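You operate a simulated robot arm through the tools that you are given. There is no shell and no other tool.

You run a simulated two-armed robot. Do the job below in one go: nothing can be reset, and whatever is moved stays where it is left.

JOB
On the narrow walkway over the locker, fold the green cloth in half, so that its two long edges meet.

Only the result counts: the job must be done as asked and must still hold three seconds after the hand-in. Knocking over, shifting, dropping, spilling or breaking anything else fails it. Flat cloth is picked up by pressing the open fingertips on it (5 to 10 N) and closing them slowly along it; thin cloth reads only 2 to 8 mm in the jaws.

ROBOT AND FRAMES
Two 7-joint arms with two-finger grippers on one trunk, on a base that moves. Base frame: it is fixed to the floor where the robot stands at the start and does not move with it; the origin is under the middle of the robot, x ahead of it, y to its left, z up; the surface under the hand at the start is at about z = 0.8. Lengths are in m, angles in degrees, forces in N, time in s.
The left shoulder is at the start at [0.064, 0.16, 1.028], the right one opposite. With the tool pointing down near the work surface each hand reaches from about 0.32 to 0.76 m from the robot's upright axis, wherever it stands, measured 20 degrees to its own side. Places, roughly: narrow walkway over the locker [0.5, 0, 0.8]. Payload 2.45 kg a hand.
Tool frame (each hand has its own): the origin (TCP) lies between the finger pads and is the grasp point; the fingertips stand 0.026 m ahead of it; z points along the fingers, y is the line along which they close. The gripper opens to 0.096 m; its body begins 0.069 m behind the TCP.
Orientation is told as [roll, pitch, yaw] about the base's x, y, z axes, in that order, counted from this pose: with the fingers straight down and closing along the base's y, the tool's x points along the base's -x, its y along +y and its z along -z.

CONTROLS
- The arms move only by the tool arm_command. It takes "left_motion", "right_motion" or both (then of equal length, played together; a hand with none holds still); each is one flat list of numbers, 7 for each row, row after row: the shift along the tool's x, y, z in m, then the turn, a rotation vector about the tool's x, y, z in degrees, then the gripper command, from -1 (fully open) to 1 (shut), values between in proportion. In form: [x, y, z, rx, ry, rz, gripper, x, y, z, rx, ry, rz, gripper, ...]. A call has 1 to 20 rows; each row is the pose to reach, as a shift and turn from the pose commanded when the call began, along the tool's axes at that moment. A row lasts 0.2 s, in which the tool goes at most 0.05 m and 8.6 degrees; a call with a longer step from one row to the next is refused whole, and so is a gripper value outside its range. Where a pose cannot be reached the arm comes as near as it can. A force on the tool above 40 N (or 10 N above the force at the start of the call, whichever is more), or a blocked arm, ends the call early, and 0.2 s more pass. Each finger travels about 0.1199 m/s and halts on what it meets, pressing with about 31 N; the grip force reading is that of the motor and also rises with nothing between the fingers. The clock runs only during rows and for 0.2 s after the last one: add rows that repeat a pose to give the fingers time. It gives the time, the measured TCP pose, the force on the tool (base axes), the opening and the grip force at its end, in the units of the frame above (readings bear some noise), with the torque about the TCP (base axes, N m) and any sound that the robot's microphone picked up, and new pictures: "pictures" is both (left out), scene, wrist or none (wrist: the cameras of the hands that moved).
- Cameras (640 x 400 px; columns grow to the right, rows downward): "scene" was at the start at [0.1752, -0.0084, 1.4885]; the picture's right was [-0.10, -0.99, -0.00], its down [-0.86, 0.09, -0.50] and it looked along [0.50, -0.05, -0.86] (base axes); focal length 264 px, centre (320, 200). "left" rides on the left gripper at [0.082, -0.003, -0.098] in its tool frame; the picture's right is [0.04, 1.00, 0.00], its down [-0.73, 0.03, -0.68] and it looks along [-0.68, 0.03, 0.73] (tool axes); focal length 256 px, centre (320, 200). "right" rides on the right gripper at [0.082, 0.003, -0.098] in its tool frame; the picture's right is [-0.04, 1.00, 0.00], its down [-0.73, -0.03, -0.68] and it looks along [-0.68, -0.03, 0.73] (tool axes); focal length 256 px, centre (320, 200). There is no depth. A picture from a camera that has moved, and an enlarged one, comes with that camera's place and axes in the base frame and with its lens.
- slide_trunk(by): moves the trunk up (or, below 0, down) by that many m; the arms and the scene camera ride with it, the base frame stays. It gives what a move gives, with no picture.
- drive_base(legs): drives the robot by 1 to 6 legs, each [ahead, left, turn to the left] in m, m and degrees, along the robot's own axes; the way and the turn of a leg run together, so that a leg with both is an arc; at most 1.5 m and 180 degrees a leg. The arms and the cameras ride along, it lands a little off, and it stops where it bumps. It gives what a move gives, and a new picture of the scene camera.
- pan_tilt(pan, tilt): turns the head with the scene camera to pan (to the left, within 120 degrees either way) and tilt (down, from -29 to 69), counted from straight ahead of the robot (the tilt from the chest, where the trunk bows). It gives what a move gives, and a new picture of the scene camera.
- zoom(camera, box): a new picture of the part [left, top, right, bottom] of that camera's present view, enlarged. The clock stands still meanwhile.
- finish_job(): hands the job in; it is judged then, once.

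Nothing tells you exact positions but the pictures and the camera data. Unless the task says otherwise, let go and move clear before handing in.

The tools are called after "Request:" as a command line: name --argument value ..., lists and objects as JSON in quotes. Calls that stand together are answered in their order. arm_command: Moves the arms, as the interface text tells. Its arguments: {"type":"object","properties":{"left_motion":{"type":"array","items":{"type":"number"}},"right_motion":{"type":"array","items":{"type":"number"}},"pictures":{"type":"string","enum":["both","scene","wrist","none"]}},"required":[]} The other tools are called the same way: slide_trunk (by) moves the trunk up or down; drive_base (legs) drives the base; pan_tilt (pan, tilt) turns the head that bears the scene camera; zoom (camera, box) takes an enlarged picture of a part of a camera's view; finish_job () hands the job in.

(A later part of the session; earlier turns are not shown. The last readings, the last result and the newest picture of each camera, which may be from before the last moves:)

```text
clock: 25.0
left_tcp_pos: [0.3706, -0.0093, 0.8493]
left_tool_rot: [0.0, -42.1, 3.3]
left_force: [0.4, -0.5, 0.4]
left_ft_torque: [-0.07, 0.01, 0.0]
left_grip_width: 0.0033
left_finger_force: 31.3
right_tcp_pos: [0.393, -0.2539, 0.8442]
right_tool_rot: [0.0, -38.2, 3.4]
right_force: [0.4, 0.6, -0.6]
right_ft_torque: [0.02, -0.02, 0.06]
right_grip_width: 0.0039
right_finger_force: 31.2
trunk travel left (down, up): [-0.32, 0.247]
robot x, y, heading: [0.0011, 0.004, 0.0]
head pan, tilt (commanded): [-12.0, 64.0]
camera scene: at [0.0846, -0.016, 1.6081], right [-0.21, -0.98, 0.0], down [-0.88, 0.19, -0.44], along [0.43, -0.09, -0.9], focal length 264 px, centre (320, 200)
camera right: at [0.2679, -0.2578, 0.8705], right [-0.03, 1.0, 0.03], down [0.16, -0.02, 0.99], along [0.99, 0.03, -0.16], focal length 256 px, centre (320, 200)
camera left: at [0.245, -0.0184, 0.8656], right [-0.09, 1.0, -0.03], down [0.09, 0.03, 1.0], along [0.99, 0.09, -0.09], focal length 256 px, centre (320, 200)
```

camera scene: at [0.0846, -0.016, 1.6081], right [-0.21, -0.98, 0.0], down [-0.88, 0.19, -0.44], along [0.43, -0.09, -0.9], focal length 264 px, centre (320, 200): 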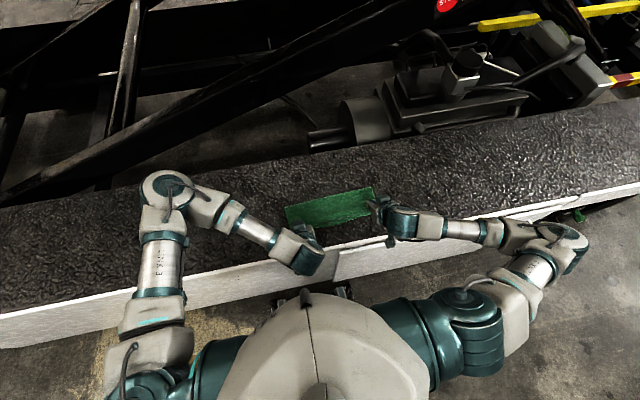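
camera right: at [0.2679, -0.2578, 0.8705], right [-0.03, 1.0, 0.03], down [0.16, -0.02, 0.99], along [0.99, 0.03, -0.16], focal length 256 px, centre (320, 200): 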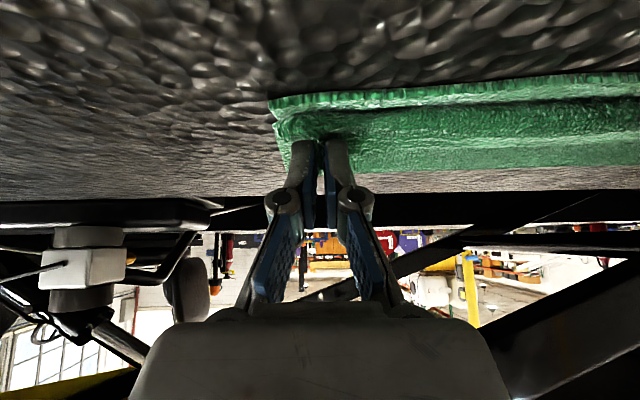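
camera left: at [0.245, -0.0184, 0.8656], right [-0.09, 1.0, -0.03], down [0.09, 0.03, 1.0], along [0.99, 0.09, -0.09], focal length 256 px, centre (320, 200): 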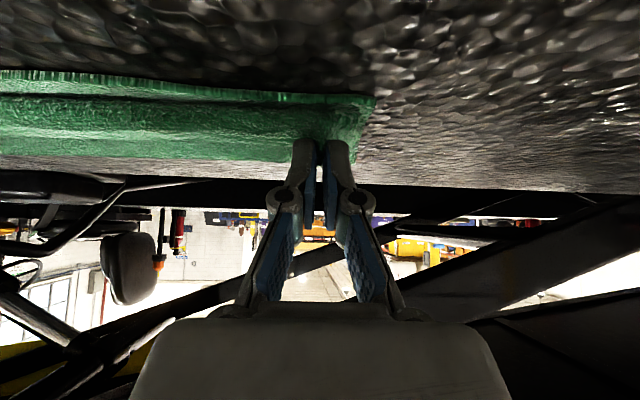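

Request:
zoom --camera "right" --box '[240, 60, 480, 200]'

Request:
zoom --camera "left" --box '[180, 60, 420, 200]'

Request:
zoom --camera "scene" --box '[270, 170, 430, 270]'

```text
2.67 times, centred on (360, 130) of right
camera zoom: at [0.2679, -0.2578, 0.8705], right [-0.03, 1.0, 0.03], down [0.16, -0.02, 0.99], along [0.99, 0.03, -0.16], focal length 683 px, centre (213, 387)
```

zoom: 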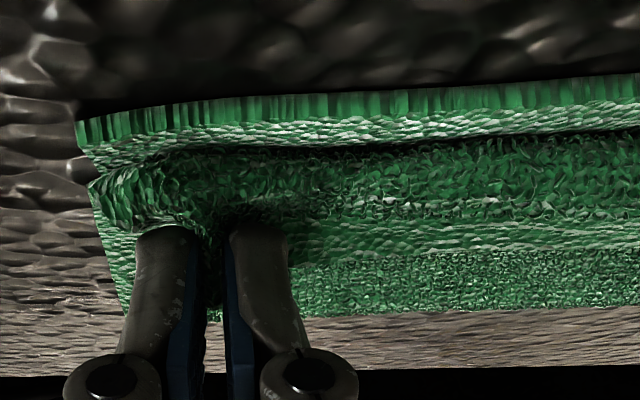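

```text
2.67 times, centred on (300, 130) of left
camera zoom: at [0.245, -0.0184, 0.8656], right [-0.09, 1.0, -0.03], down [0.09, 0.03, 1.0], along [0.99, 0.09, -0.09], focal length 683 px, centre (373, 387)
```

zoom: 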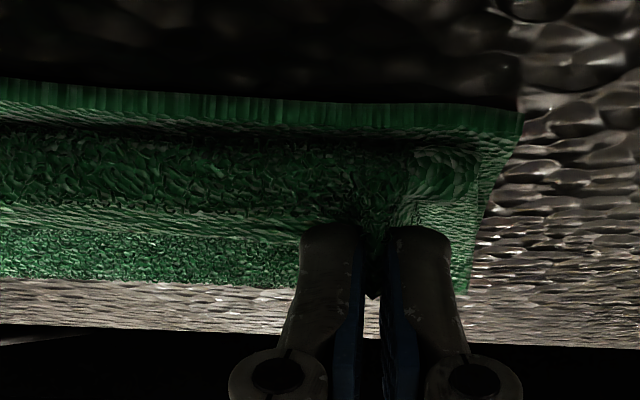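

```text
4.00 times, centred on (350, 220) of scene
camera zoom: at [0.0846, -0.016, 1.6081], right [-0.21, -0.98, 0.0], down [-0.88, 0.19, -0.44], along [0.43, -0.09, -0.9], focal length 1054 px, centre (200, 120)
```

zoom: 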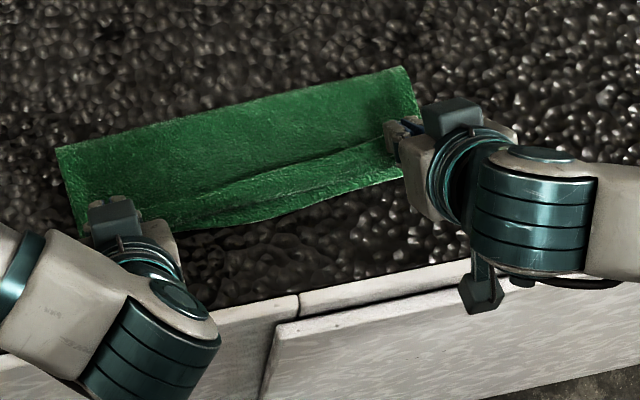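

Request:
zoom --camera "scene" --box '[295, 180, 380, 233]'

Request:
zoom --camera "left" --box '[0, 50, 240, 200]'

```text
7.53 times, centred on (338, 206) of scene
camera zoom: at [0.0846, -0.016, 1.6081], right [-0.21, -0.98, 0.0], down [-0.88, 0.19, -0.44], along [0.43, -0.09, -0.9], focal length 1984 px, centre (188, 151)
```

zoom: 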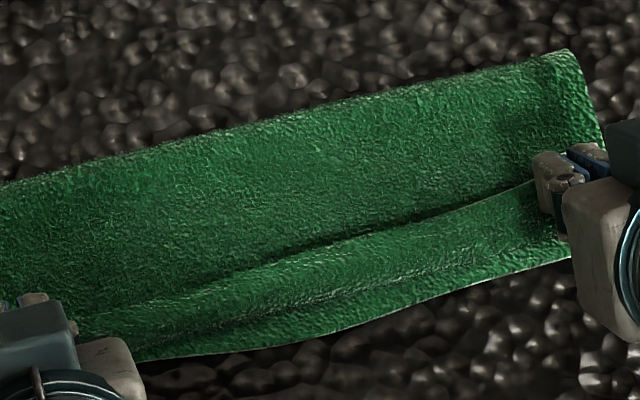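

```text
2.67 times, centred on (120, 125) of left
camera zoom: at [0.245, -0.0184, 0.8656], right [-0.09, 1.0, -0.03], down [0.09, 0.03, 1.0], along [0.99, 0.09, -0.09], focal length 683 px, centre (853, 400)
```

zoom: 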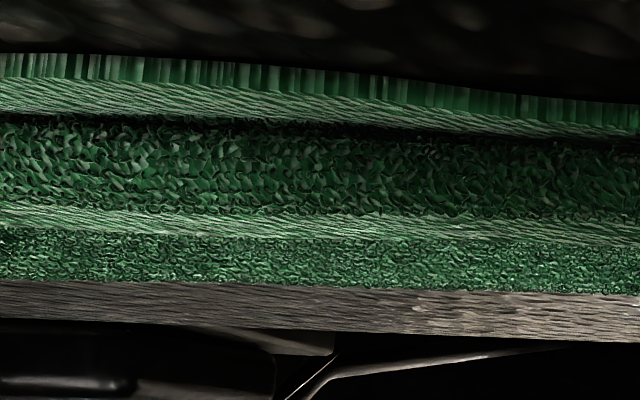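

The top layer's edge strip is turned up between the hands because there is slack, and the right arm is near its reach limit. I'll raise the trunk 4 cm, which the slack allows, then lower the arms again while drawing the edge back.

Request:
slide_trunk --by 0.04

```text
clock: 25.8
left_tcp_pos: [0.3711, -0.0084, 0.8878]
left_tool_rot: [0.0, -42.2, 3.4]
left_force: [0.6, -0.3, -1.3]
left_ft_torque: [-0.06, 0.03, -0.02]
left_grip_width: 0.0034
left_finger_force: 30.9
right_tcp_pos: [0.3938, -0.2543, 0.8823]
right_tool_rot: [0.1, -38.1, 3.4]
right_force: [-0.4, 0.1, 0.4]
right_ft_torque: [0.01, 0.0, 0.02]
right_grip_width: 0.0035
right_finger_force: 31.0
trunk travel left (down, up): [-0.36, 0.207]
robot x, y, heading: [-0.0015, -0.001, -0.0]
head pan, tilt (commanded): [-12.0, 64.0]
```

Now both hands go down and back, so the held edge comes just over and slightly past the near edge to draw out the slack.

Request:
arm_command --left_motion '[0.0059, 0.0001, 0.0031, 0, 0, 0, 1, 0.0117, 0.0002, 0.0061, 0, 0, 0, 1, 0.0176, 0.0004, 0.0092, 0, 0, 0, 1, 0.0235, 0.0005, 0.0122, 0, 0, 0, 1, 0.0294, 0.0006, 0.0153, 0, 0, 0, 1, 0.0352, 0.0007, 0.0184, 0, 0, 0, 1, 0.0411, 0.0009, 0.0214, 0, 0, 0, 1, 0.047, 0.001, 0.0245, 0, 0, 0, 1, 0.047, 0.001, 0.0245, 0, 0, 0, 1]' --right_motion '[0.0058, 0.0001, 0.0025, 0, -0.5, 0, 1, 0.0115, 0.0002, 0.0049, 0, -1, 0, 1, 0.0173, 0.0004, 0.0074, 0, -1.5, 0, 1, 0.023, 0.0005, 0.0098, 0, -2, 0, 1, 0.0288, 0.0006, 0.0123, 0, -2.5, 0, 1, 0.0346, 0.0007, 0.0148, 0, -3, 0, 1, 0.0403, 0.0009, 0.0172, 0, -3.5, 0, 1, 0.0461, 0.001, 0.0197, 0, -4, 0, 1, 0.0461, 0.001, 0.0197, 0, -4, 0, 1]'

Request:
zoom --camera "scene" --box '[280, 175, 400, 250]'

Request:
zoom --camera "right" --box '[240, 60, 480, 200]'

Request:
zoom --camera "left" --box '[180, 60, 420, 200]'

```text
clock: 27.8
left_tcp_pos: [0.352, -0.0085, 0.8378]
left_tool_rot: [-0.1, -42.1, 3.3]
left_force: [0.9, -2.2, -0.2]
left_ft_torque: [-0.09, -0.01, -0.05]
left_grip_width: 0.0034
left_finger_force: 31.3
right_tcp_pos: [0.3847, -0.253, 0.8675]
right_tool_rot: [0.1, -39.6, 3.4]
right_force: [-0.7, 3.0, -0.6]
right_ft_torque: [0.09, 0.04, 0.05]
right_grip_width: 0.0036
right_finger_force: 31.2
right hand out of reach, approached as far as the arm can: row 4, 5, 6, 7, 8, 9
trunk travel left (down, up): [-0.36, 0.207]
robot x, y, heading: [-0.0041, 0.0016, -0.2]
head pan, tilt (commanded): [-12.0, 64.0]
camera scene: at [0.0686, -0.0163, 1.6482], right [-0.21, -0.98, 0.0], down [-0.88, 0.19, -0.44], along [0.43, -0.09, -0.9], focal length 264 px, centre (320, 200)
camera right: at [0.258, -0.2588, 0.8905], right [-0.03, 1.0, 0.03], down [0.13, -0.02, 0.99], along [0.99, 0.03, -0.13], focal length 256 px, centre (320, 200)
camera left: at [0.2265, -0.0189, 0.8555], right [-0.09, 1.0, -0.03], down [0.09, 0.03, 1.0], along [0.99, 0.09, -0.09], focal length 256 px, centre (320, 200)
```

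scene: 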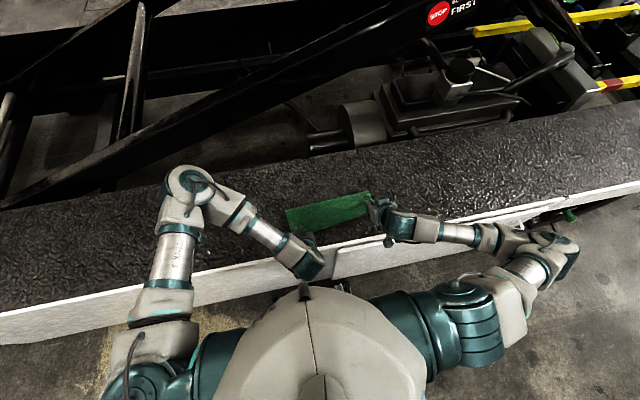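
right: 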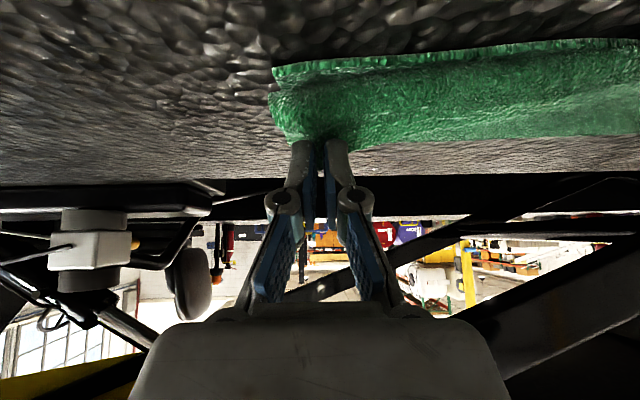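
left: 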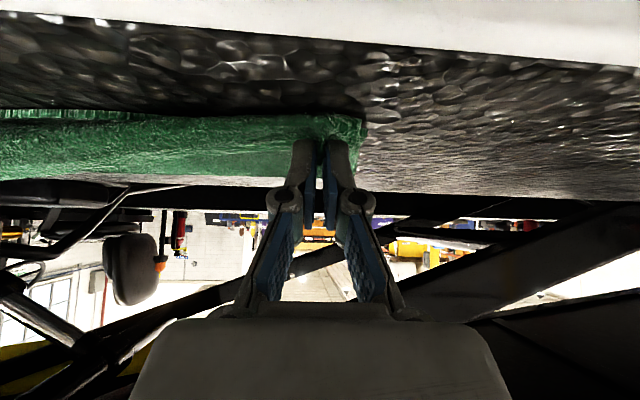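

```text
5.33 times, centred on (340, 212) of scene
camera zoom: at [0.0686, -0.0163, 1.6482], right [-0.21, -0.98, 0.0], down [-0.88, 0.19, -0.44], along [0.43, -0.09, -0.9], focal length 1405 px, centre (213, 133)
```

zoom: 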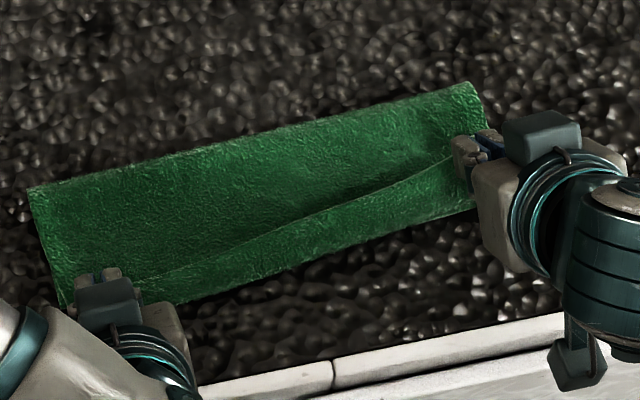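

```text
2.67 times, centred on (360, 130) of right
camera zoom: at [0.258, -0.2588, 0.8905], right [-0.03, 1.0, 0.03], down [0.13, -0.02, 0.99], along [0.99, 0.03, -0.13], focal length 683 px, centre (213, 387)
```

zoom: 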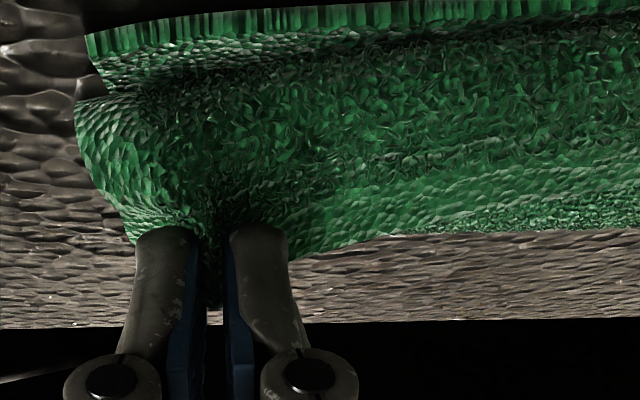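

```text
2.67 times, centred on (300, 130) of left
camera zoom: at [0.2265, -0.0189, 0.8555], right [-0.09, 1.0, -0.03], down [0.09, 0.03, 1.0], along [0.99, 0.09, -0.09], focal length 683 px, centre (373, 387)
```

zoom: 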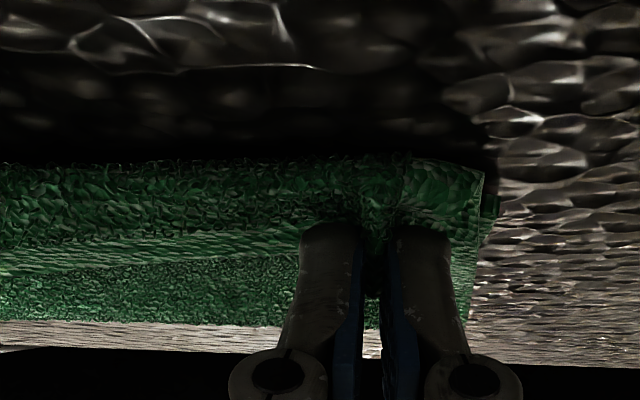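

The left hand is in place, but the right one stopped short at its reach limit. I'll reduce the right hand's tilt, lower it, then draw it back.

Request:
arm_command --right_motion '[0.0044, 0, 0.0054, 0, 2.4, 0, 1, 0.0089, 0, 0.0107, 0, 4.8, 0, 1, 0.0133, 0, 0.0161, 0, 7.2, 0, 1, 0.0177, 0, 0.0214, 0, 9.6, 0, 1, 0.0205, 0.0005, 0.0191, 0, 9.6, 0, 1, 0.0232, 0.001, 0.0169, 0, 9.6, 0, 1, 0.026, 0.001, 0.0146, 0, 9.6, 0, 1, 0.026, 0.001, 0.0146, 0, 9.6, 0, 1]' --pictures "both"

Request:
zoom --camera "scene" --box '[280, 175, 400, 250]'

Request:
zoom --camera "right" --box '[240, 60, 480, 200]'

```text
clock: 29.6
left_tcp_pos: [0.3519, -0.009, 0.8383]
left_tool_rot: [0.0, -42.3, 3.4]
left_force: [0.0, -1.5, -0.4]
left_ft_torque: [-0.07, 0.02, 0.0]
left_grip_width: 0.0034
left_finger_force: 31.5
right_tcp_pos: [0.3729, -0.2546, 0.8385]
right_tool_rot: [0.1, -32.6, 3.4]
right_force: [0.4, 1.7, 0.8]
right_ft_torque: [0.05, 0.01, 0.07]
right_grip_width: 0.0036
right_finger_force: 30.9
right hand out of reach, approached as far as the arm can: row 1
trunk travel left (down, up): [-0.36, 0.207]
robot x, y, heading: [-0.0032, 0.0008, -0.0]
head pan, tilt (commanded): [-12.0, 64.0]
camera scene: at [0.0685, -0.0163, 1.6482], right [-0.21, -0.98, 0.0], down [-0.88, 0.19, -0.44], along [0.43, -0.09, -0.9], focal length 264 px, centre (320, 200)
camera right: at [0.2517, -0.2593, 0.8781], right [-0.03, 1.0, 0.02], down [0.25, -0.02, 0.97], along [0.97, 0.03, -0.25], focal length 256 px, centre (320, 200)
```

scene: 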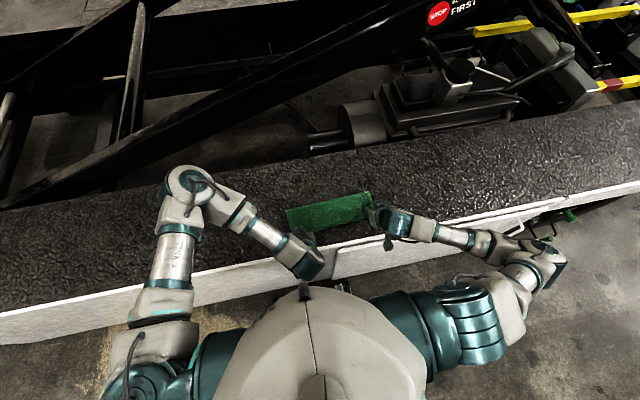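
right: 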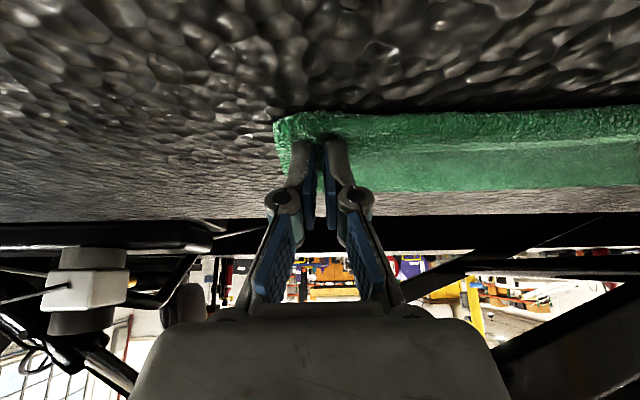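

```text
5.33 times, centred on (340, 212) of scene
camera zoom: at [0.0685, -0.0163, 1.6482], right [-0.21, -0.98, 0.0], down [-0.88, 0.19, -0.44], along [0.43, -0.09, -0.9], focal length 1405 px, centre (213, 133)
```

zoom: 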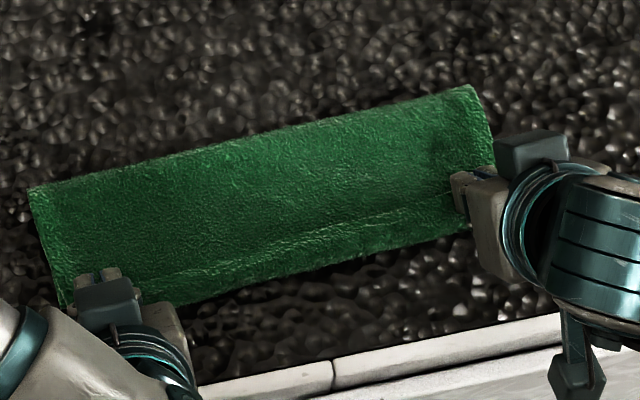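

```text
2.67 times, centred on (360, 130) of right
camera zoom: at [0.2517, -0.2593, 0.8781], right [-0.03, 1.0, 0.02], down [0.25, -0.02, 0.97], along [0.97, 0.03, -0.25], focal length 683 px, centre (213, 387)
```

zoom: 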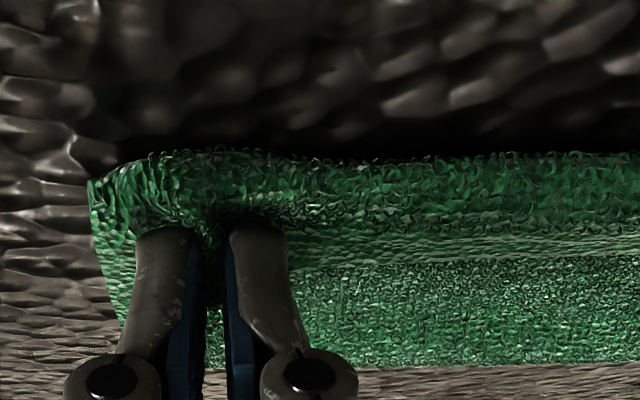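

The fold looks even now, with the held edge strip turned up about 1.5 cm right over the near edge. I'll loosen the jaws slightly and start backing out along the fingers, to draw the strip outward.

Request:
arm_command --left_motion '[0, 0, 0, 0, 0, 0, 0.93, 0, 0, 0, 0, 0, 0, 0.9, 0, 0, 0, 0, 0, 0, 0.88, 0, 0, -0.003, 0, 0, 0, 0.88, 0, 0, -0.006, 0, 0, 0, 0.88, 0, 0, -0.01, 0, 0, 0, 0.88, 0, 0, -0.01, 0, 0, 0, 0.88]' --right_motion '[0, 0, 0, 0, 0, 0, 0.93, 0, 0, 0, 0, 0, 0, 0.9, 0, 0, 0, 0, 0, 0, 0.88, 0, 0, -0.003, 0, 0, 0, 0.88, 0, 0, -0.006, 0, 0, 0, 0.88, 0, 0, -0.01, 0, 0, 0, 0.88, 0, 0, -0.01, 0, 0, 0, 0.88]'

Request:
zoom --camera "scene" --box '[280, 175, 400, 250]'

Request:
zoom --camera "right" --box '[240, 60, 480, 200]'

Request:
zoom --camera "left" --box '[180, 60, 420, 200]'

```text
clock: 31.2
left_tcp_pos: [0.3453, -0.0089, 0.8454]
left_tool_rot: [0.1, -42.1, 3.4]
left_force: [0.1, -0.2, 0.0]
left_ft_torque: [0.0, 0.01, 0.01]
left_grip_width: 0.0071
left_finger_force: 1.7
right_tcp_pos: [0.3686, -0.2557, 0.8476]
right_tool_rot: [0.1, -32.5, 3.4]
right_force: [-0.2, -0.1, -0.1]
right_ft_torque: [0.0, -0.06, 0.04]
right_grip_width: 0.0075
right_finger_force: 1.2
trunk travel left (down, up): [-0.36, 0.207]
robot x, y, heading: [0.0017, 0.0018, 0.1]
head pan, tilt (commanded): [-12.0, 64.0]
camera scene: at [0.0686, -0.0164, 1.6482], right [-0.21, -0.98, 0.0], down [-0.88, 0.19, -0.44], along [0.43, -0.09, -0.9], focal length 264 px, centre (320, 200)
camera right: at [0.2464, -0.2601, 0.8865], right [-0.03, 1.0, 0.02], down [0.25, -0.02, 0.97], along [0.97, 0.03, -0.25], focal length 256 px, centre (320, 200)
camera left: at [0.2197, -0.0189, 0.863], right [-0.09, 1.0, -0.03], down [0.09, 0.03, 1.0], along [0.99, 0.09, -0.09], focal length 256 px, centre (320, 200)
```

scene: 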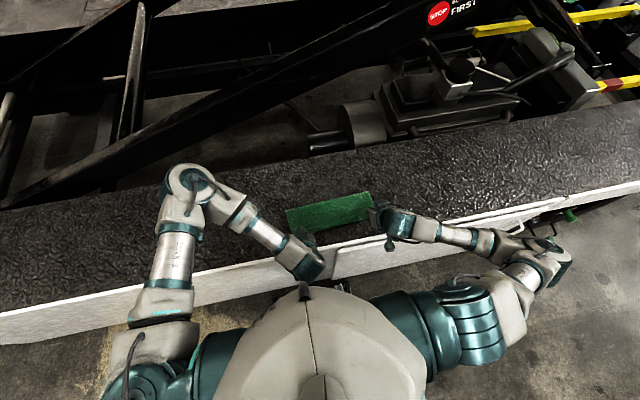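
right: 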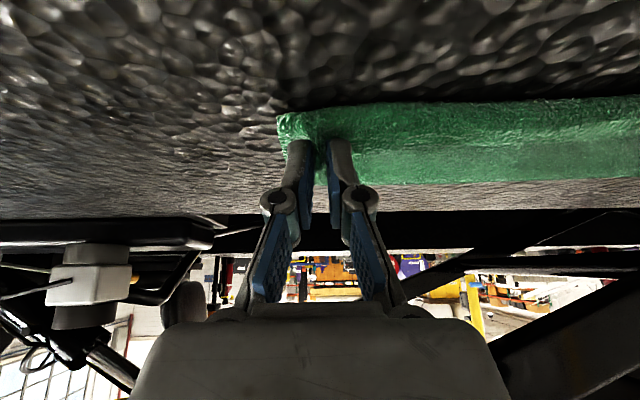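
left: 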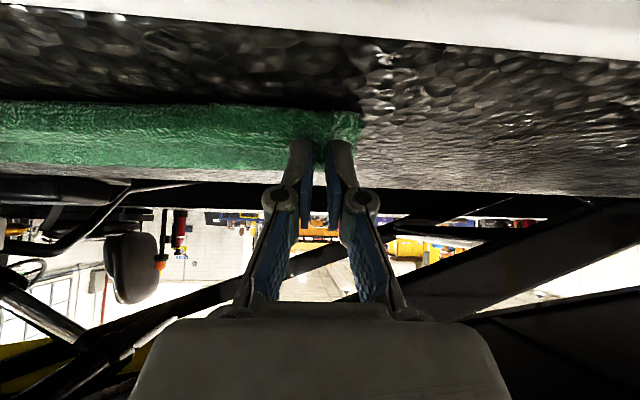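

```text
5.33 times, centred on (340, 212) of scene
camera zoom: at [0.0686, -0.0164, 1.6482], right [-0.21, -0.98, 0.0], down [-0.88, 0.19, -0.44], along [0.43, -0.09, -0.9], focal length 1405 px, centre (213, 133)
```

zoom: 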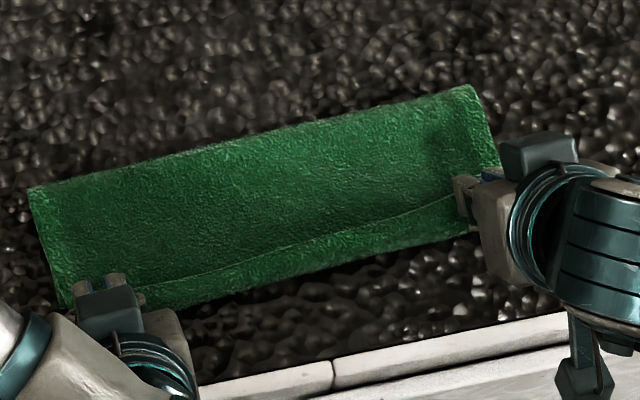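

```text
2.67 times, centred on (360, 130) of right
camera zoom: at [0.2464, -0.2601, 0.8865], right [-0.03, 1.0, 0.02], down [0.25, -0.02, 0.97], along [0.97, 0.03, -0.25], focal length 683 px, centre (213, 387)
```

zoom: 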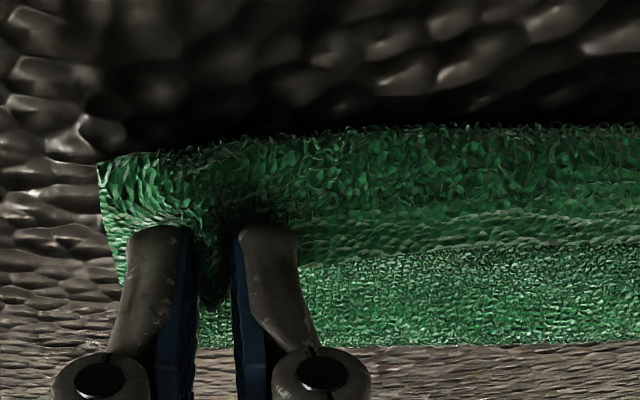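

```text
2.67 times, centred on (300, 130) of left
camera zoom: at [0.2197, -0.0189, 0.863], right [-0.09, 1.0, -0.03], down [0.09, 0.03, 1.0], along [0.99, 0.09, -0.09], focal length 683 px, centre (373, 387)
```

zoom: 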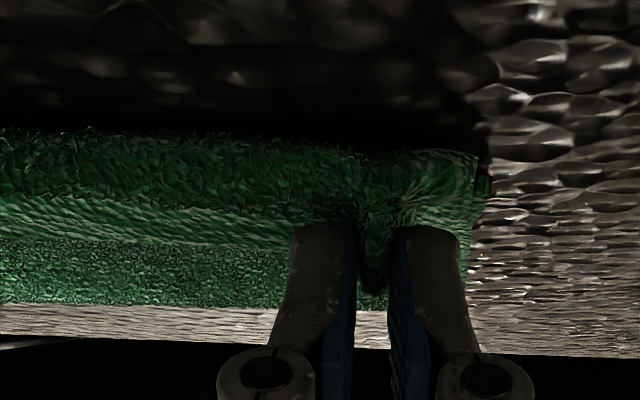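

Loosening only shows the strip curling up where the pads held it, and the top layer overshoots a little. A better finish is to re-grip, lift the edge back up toward the fold line so the cloth is nearly taut, and let it flop over like a page. I'll re-grip first.

Request:
arm_command --left_motion '[0, 0, 0.002, 0, 0, 0, 0.9, 0, 0, 0.004, 0, 0, 0, 0.94, 0, 0, 0.004, 0, 0, 0, 0.98, 0, 0, 0.004, 0, 0, 0, 1, 0, 0, 0.004, 0, 0, 0, 1]' --right_motion '[0, 0, 0.002, 0, 0, 0, 0.9, 0, 0, 0.004, 0, 0, 0, 0.94, 0, 0, 0.004, 0, 0, 0, 0.98, 0, 0, 0.004, 0, 0, 0, 1, 0, 0, 0.004, 0, 0, 0, 1]' --pictures "wrist"

```text
clock: 32.4
left_tcp_pos: [0.3486, -0.0086, 0.8439]
left_tool_rot: [0.0, -42.2, 3.4]
left_force: [-0.4, -1.5, 0.4]
left_ft_torque: [-0.03, -0.02, -0.01]
left_grip_width: 0.0033
left_finger_force: 30.3
right_tcp_pos: [0.3703, -0.2562, 0.8435]
right_tool_rot: [0.1, -32.5, 3.4]
right_force: [-1.2, 2.1, 0.5]
right_ft_torque: [0.03, -0.02, 0.03]
right_grip_width: 0.0033
right_finger_force: 30.8
trunk travel left (down, up): [-0.36, 0.207]
robot x, y, heading: [0.0004, 0.0002, 0.2]
head pan, tilt (commanded): [-12.0, 64.0]
camera right: at [0.2485, -0.2606, 0.8826], right [-0.03, 1.0, 0.02], down [0.25, -0.02, 0.97], along [0.97, 0.03, -0.25], focal length 256 px, centre (320, 200)
camera left: at [0.2224, -0.0187, 0.8603], right [-0.09, 1.0, -0.03], down [0.09, 0.03, 1.0], along [0.99, 0.09, -0.09], focal length 256 px, centre (320, 200)
```

right: 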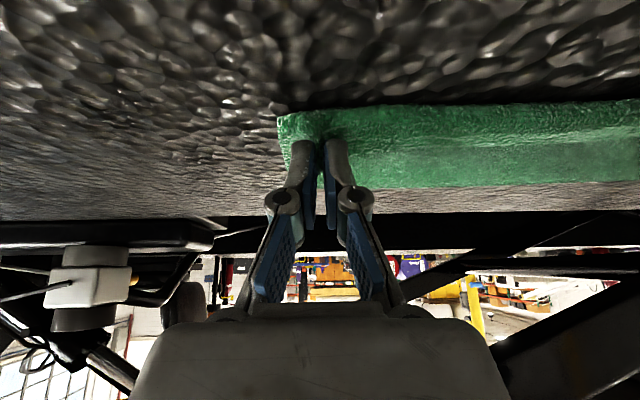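
left: 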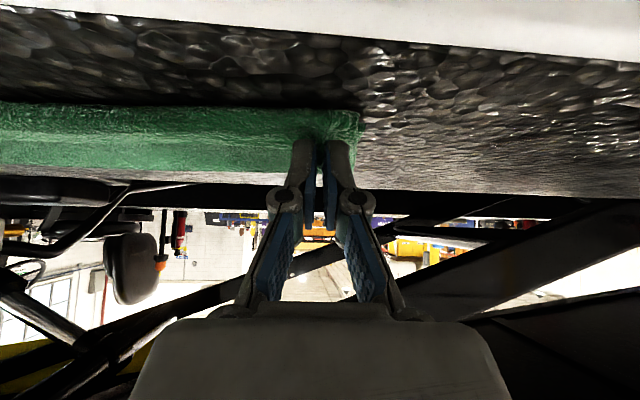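

Both hands have re-gripped at 3.3 mm. Now I'll bring the edge forward and up, to about 7 cm high and 8 cm short of the fold line.

Request:
arm_command --left_motion '[-0.0064, 0, 0.0013, 0, 0, 0, 1, -0.0129, 0, 0.0027, 0, 0, 0, 1, -0.0193, 0, 0.004, 0, 0, 0, 1, -0.0265, 0, 0.0015, 0, 0, 0, 1, -0.0337, 0, -0.001, 0, 0, 0, 1, -0.0409, 0, -0.0035, 0, 0, 0, 1, -0.0466, 0, -0.0073, 0, 0, 0, 1, -0.0523, 0, -0.0112, 0, 0, 0, 1, -0.058, 0, -0.015, 0, 0, 0, 1, -0.058, 0, -0.015, 0, 0, 0, 1]' --right_motion '[-0.0066, 0, 0.0002, 0, 0, 0, 1, -0.0131, 0, 0.0005, 0, 0, 0, 1, -0.0197, 0, 0.0007, 0, 0, 0, 1, -0.0264, 0, -0.003, 0, 0, 0, 1, -0.033, 0, -0.0066, 0, 0, 0, 1, -0.0397, 0, -0.0103, 0, 0, 0, 1, -0.045, 0, -0.016, 0, 0, 0, 1, -0.0502, 0, -0.0218, 0, 0, 0, 1, -0.0555, 0, -0.0275, 0, 0, 0, 1, -0.0555, 0, -0.0275, 0, 0, 0, 1]'

Request:
zoom --camera "scene" --box '[280, 175, 400, 250]'

Request:
zoom --camera "right" --box '[200, 0, 520, 200]'

Request:
zoom --camera "left" --box '[120, 0, 440, 200]'

```text
clock: 34.6
left_tcp_pos: [0.3801, -0.008, 0.8936]
left_tool_rot: [0.1, -42.2, 3.2]
left_force: [0.1, -1.2, 0.7]
left_ft_torque: [-0.06, 0.01, 0.02]
left_grip_width: 0.0034
left_finger_force: 30.7
right_tcp_pos: [0.4023, -0.2534, 0.8962]
right_tool_rot: [0.0, -32.6, 3.3]
right_force: [0.5, 0.8, -0.2]
right_ft_torque: [0.03, 0.03, 0.03]
right_grip_width: 0.0035
right_finger_force: 31.1
trunk travel left (down, up): [-0.36, 0.207]
robot x, y, heading: [0.0008, 0.0013, 0.0]
head pan, tilt (commanded): [-12.0, 64.0]
camera scene: at [0.0689, -0.0163, 1.6482], right [-0.21, -0.98, 0.0], down [-0.88, 0.19, -0.44], along [0.43, -0.09, -0.9], focal length 264 px, centre (320, 200)
camera right: at [0.2803, -0.2578, 0.9352], right [-0.03, 1.0, 0.02], down [0.25, -0.01, 0.97], along [0.97, 0.03, -0.25], focal length 256 px, centre (320, 200)
camera left: at [0.2554, -0.0177, 0.9109], right [-0.09, 1.0, -0.03], down [0.09, 0.03, 1.0], along [0.99, 0.09, -0.09], focal length 256 px, centre (320, 200)
```

scene: 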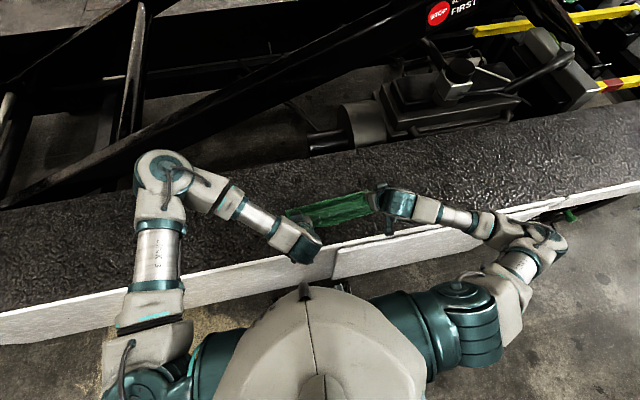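
right: 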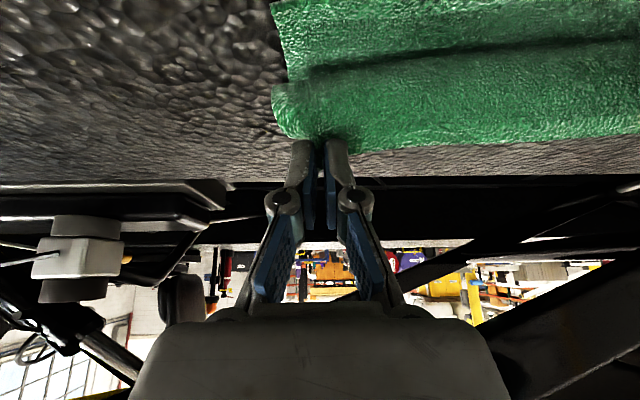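
left: 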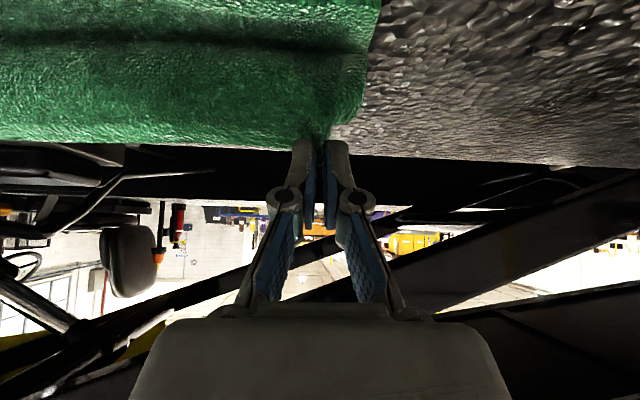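

```text
5.33 times, centred on (340, 212) of scene
camera zoom: at [0.0689, -0.0163, 1.6482], right [-0.21, -0.98, 0.0], down [-0.88, 0.19, -0.44], along [0.43, -0.09, -0.9], focal length 1405 px, centre (213, 133)
```

zoom: 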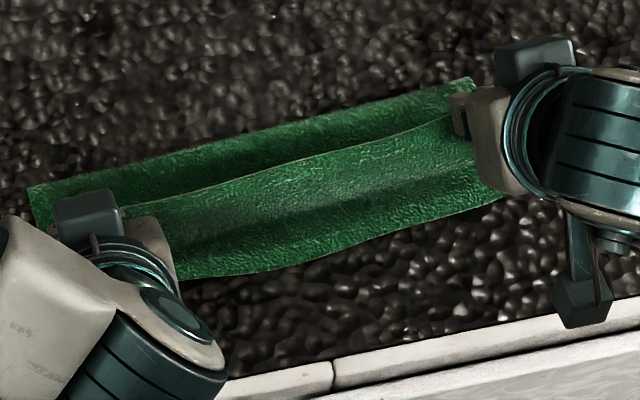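

```text
2.00 times, centred on (360, 100) of right
camera zoom: at [0.2803, -0.2578, 0.9352], right [-0.03, 1.0, 0.02], down [0.25, -0.01, 0.97], along [0.97, 0.03, -0.25], focal length 512 px, centre (240, 400)
```

zoom: 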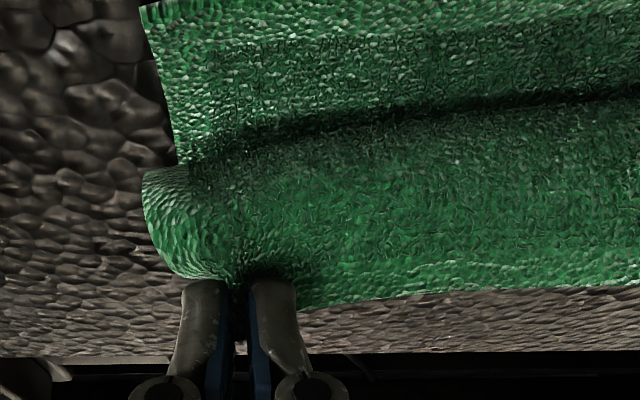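

```text
2.00 times, centred on (280, 100) of left
camera zoom: at [0.2554, -0.0177, 0.9109], right [-0.09, 1.0, -0.03], down [0.09, 0.03, 1.0], along [0.99, 0.09, -0.09], focal length 512 px, centre (400, 400)
```

zoom: 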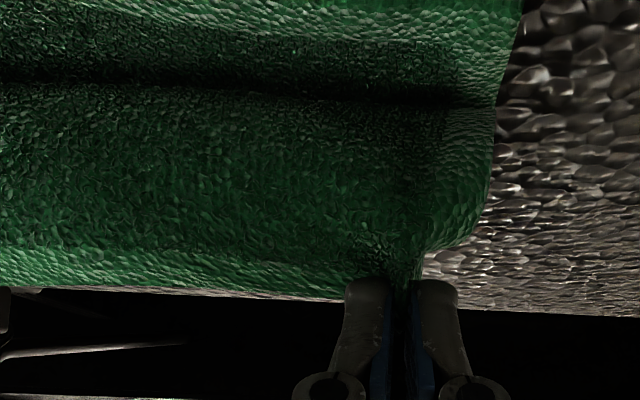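

The top layer hangs with too much slack, and the fold line has formed about 1.5 cm too near. I'll carry the edge back forward to re-lay the fold line farther out, and tilt both hands to about 45° while there is room.

Request:
arm_command --left_motion '[-0.0095, 0, 0.0025, 0, 0, 0, 1, -0.019, 0, 0.0051, 0, 0, 0, 1, -0.0285, 0, 0.0096, 0, 0, 0, 1, -0.0379, 0, 0.0141, 0, 0, 0, 1, -0.0485, 0, 0.021, 0, 0, 0, 1, -0.0591, 0, 0.0279, 0, 0, 0, 1, -0.0694, 0, 0.0366, 0, 0, 0, 1, -0.0797, 0, 0.0453, 0, 0, 0, 1, -0.0866, 0, 0.0549, 0, 0, 0, 1, -0.0934, 0, 0.0645, 0, -0.5, 0, 1, -0.0986, 0, 0.0752, 0, -1, 0, 1, -0.1037, 0, 0.0859, 0, -1.5, 0, 1, -0.106, 0, 0.0968, 0, -2, 0, 1, -0.1083, 0, 0.1076, 0, -2.5, 0, 1, -0.1077, 0, 0.1172, 0, -3, 0, 1, -0.1071, 0, 0.1268, 0, -3, 0, 1, -0.1071, 0, 0.1268, 0, -3, 0, 1, -0.1071, 0, 0.1268, 0, -3, 0, 1]' --right_motion '[-0.0098, 0, 0.0009, 0, 0, 0, 1, -0.0196, 0, 0.0018, 0, 0, 0, 1, -0.0297, 0, 0.0047, 0, 0, 0, 1, -0.0397, 0, 0.0076, 0, 0, 0, 1, -0.0513, 0, 0.0126, 0, 0, 0, 1, -0.0629, 0, 0.0177, 0, 0, 0, 1, -0.0745, 0, 0.0245, 0, -1, 0, 1, -0.0862, 0, 0.0314, 0, -2, 0, 1, -0.0945, 0, 0.0397, 0, -3.5, 0, 1, -0.1029, 0, 0.048, 0, -5, 0, 1, -0.1097, 0, 0.0577, 0, -6.5, 0, 1, -0.1166, 0, 0.0674, 0, -8, 0, 1, -0.1206, 0, 0.0777, 0, -9.5, 0, 1, -0.1247, 0, 0.0881, 0, -11, 0, 1, -0.1257, 0, 0.0976, 0, -12.4, 0, 1, -0.1267, 0, 0.1072, 0, -12.4, 0, 1, -0.1267, 0, 0.1072, 0, -12.4, 0, 1, -0.1267, 0, 0.1072, 0, -12.4, 0, 1]'

Request:
zoom --camera "scene" --box '[280, 165, 400, 240]'

```text
clock: 38.4
left_tcp_pos: [0.546, 0.0031, 0.8706]
left_tool_rot: [0.2, -45.0, 3.4]
left_force: [0.3, -0.7, 0.1]
left_ft_torque: [-0.07, 0.02, -0.02]
left_grip_width: 0.003
left_finger_force: 30.5
right_tcp_pos: [0.5673, -0.2421, 0.8743]
right_tool_rot: [0.1, -45.0, 3.4]
right_force: [-0.7, 1.0, -0.3]
right_ft_torque: [-0.01, 0.01, 0.01]
right_grip_width: 0.0034
right_finger_force: 30.5
trunk travel left (down, up): [-0.36, 0.207]
robot x, y, heading: [-0.0009, -0.0004, -0.1]
head pan, tilt (commanded): [-12.0, 64.0]
camera scene: at [0.0706, -0.0155, 1.6481], right [-0.21, -0.98, 0.0], down [-0.88, 0.19, -0.43], along [0.42, -0.09, -0.9], focal length 264 px, centre (320, 200)
camera right: at [0.4393, -0.2475, 0.8865], right [-0.03, 1.0, 0.03], down [0.04, -0.03, 1.0], along [1.0, 0.03, -0.04], focal length 256 px, centre (320, 200)
camera left: at [0.4192, -0.0074, 0.8816], right [-0.09, 1.0, -0.03], down [0.03, 0.03, 1.0], along [1.0, 0.09, -0.04], focal length 256 px, centre (320, 200)
```

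scene: 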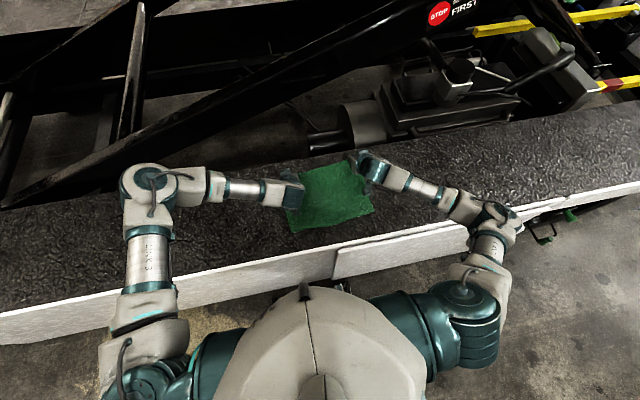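
right: 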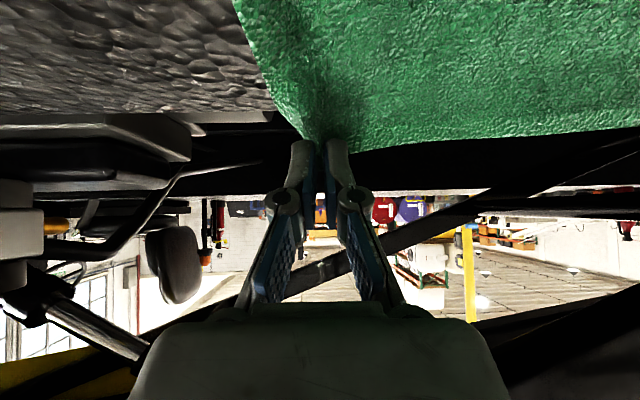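
left: 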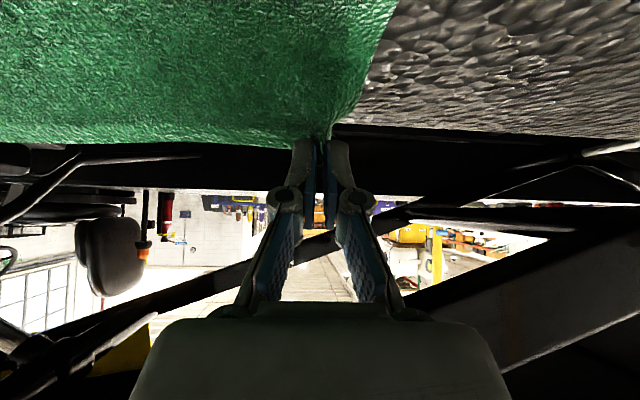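

```text
5.33 times, centred on (340, 202) of scene
camera zoom: at [0.0706, -0.0155, 1.6481], right [-0.21, -0.98, 0.0], down [-0.88, 0.19, -0.43], along [0.42, -0.09, -0.9], focal length 1405 px, centre (213, 187)
```

zoom: 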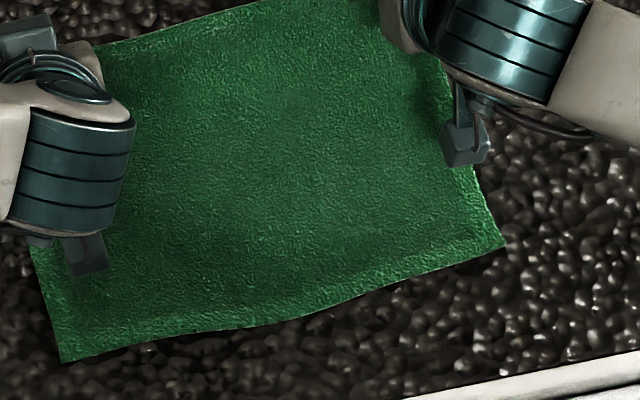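

The cloth is open again with the far edge still held. The first pinch took about 2 cm of cloth, which is what curls over, so I'll lay the edge back flat where it was, release, and re-pinch a much narrower strip right at the edge.

Request:
arm_command --left_motion '[-0.0001, -0.0003, 0.0057, 0, 4.5, 0, 1, -0.0003, -0.0007, 0.0115, 0, 9, 0, 1, -0.0004, -0.001, 0.0172, 0, 13.5, 0, 1, -0.0005, -0.0014, 0.0229, 0, 18, 0, 1, -0.0007, -0.0018, 0.0287, 0, 22.5, 0, 1, -0.0008, -0.0021, 0.0344, 0, 27, 0, 1, -0.0009, -0.0025, 0.0401, 0, 31.5, 0, 1, -0.001, -0.0028, 0.0458, 0, 36, 0, 1, -0.0012, -0.0032, 0.0516, 0, 40.5, 0, 1, -0.0013, -0.0035, 0.0573, 0, 45, 0, 1, -0.0013, -0.0035, 0.0573, 0, 45, 0, 1]' --right_motion '[0.0009, -0.0005, 0.0052, 0, 4.5, 0, 1, 0.0018, -0.001, 0.0105, 0, 9, 0, 1, 0.0027, -0.0015, 0.0157, 0, 13.5, 0, 1, 0.0036, -0.002, 0.0209, 0, 18, 0, 1, 0.0045, -0.0025, 0.0262, 0, 22.5, 0, 1, 0.0053, -0.003, 0.0314, 0, 27, 0, 1, 0.0062, -0.0035, 0.0366, 0, 31.5, 0, 1, 0.0071, -0.004, 0.0418, 0, 36, 0, 1, 0.008, -0.0045, 0.0471, 0, 40.5, 0, 1, 0.0089, -0.005, 0.0523, 0, 45, 0, 1, 0.0089, -0.005, 0.0523, 0, 45, 0, 1]'

```text
clock: 40.8
left_tcp_pos: [0.5889, 0.0007, 0.8308]
left_tool_rot: [0.0, 0.0, 3.3]
left_force: [0.1, -2.9, 0.0]
left_ft_torque: [-0.05, -0.01, -0.02]
left_grip_width: 0.0032
left_finger_force: 31.5
right_tcp_pos: [0.5982, -0.2467, 0.8315]
right_tool_rot: [-0.1, 0.1, 3.4]
right_force: [-0.5, 2.1, -0.3]
right_ft_torque: [0.04, 0.01, -0.01]
right_grip_width: 0.0037
right_finger_force: 30.8
trunk travel left (down, up): [-0.36, 0.207]
robot x, y, heading: [-0.0045, 0.0033, 0.3]
head pan, tilt (commanded): [-12.0, 64.0]
camera scene: at [0.0717, -0.0149, 1.6481], right [-0.21, -0.98, 0.0], down [-0.88, 0.19, -0.43], along [0.42, -0.09, -0.9], focal length 264 px, centre (320, 200)
camera right: at [0.5156, -0.249, 0.9299], right [-0.02, 1.0, 0.0], down [0.73, 0.01, 0.68], along [0.68, 0.01, -0.74], focal length 256 px, centre (320, 200)
camera left: at [0.5064, -0.0062, 0.9287], right [-0.1, 1.0, 0.0], down [0.73, 0.07, 0.68], along [0.68, 0.07, -0.73], focal length 256 px, centre (320, 200)
```

scene: 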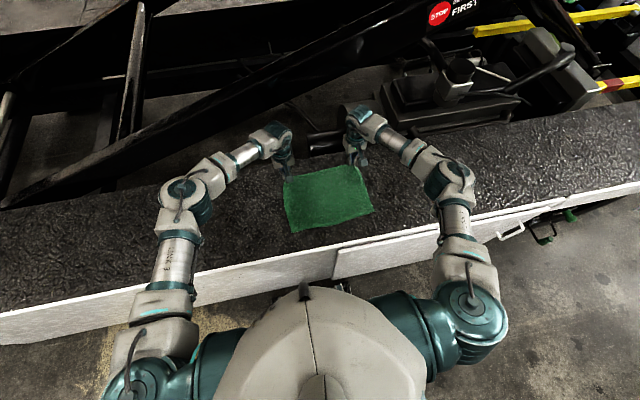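
right: 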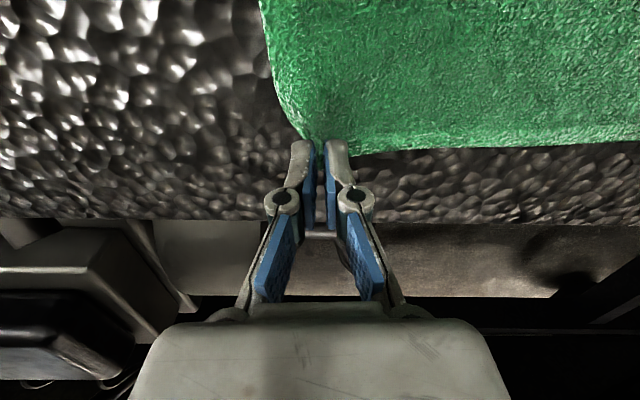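
left: 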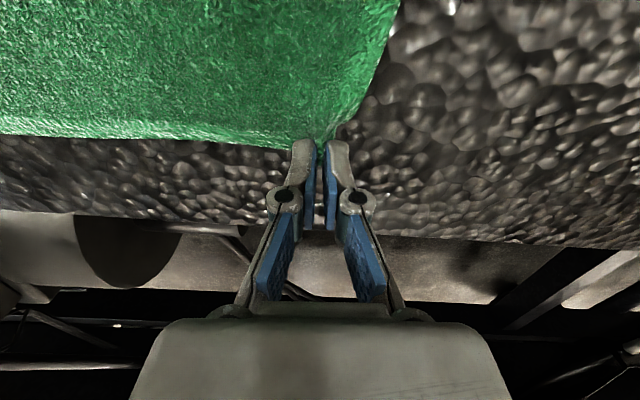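

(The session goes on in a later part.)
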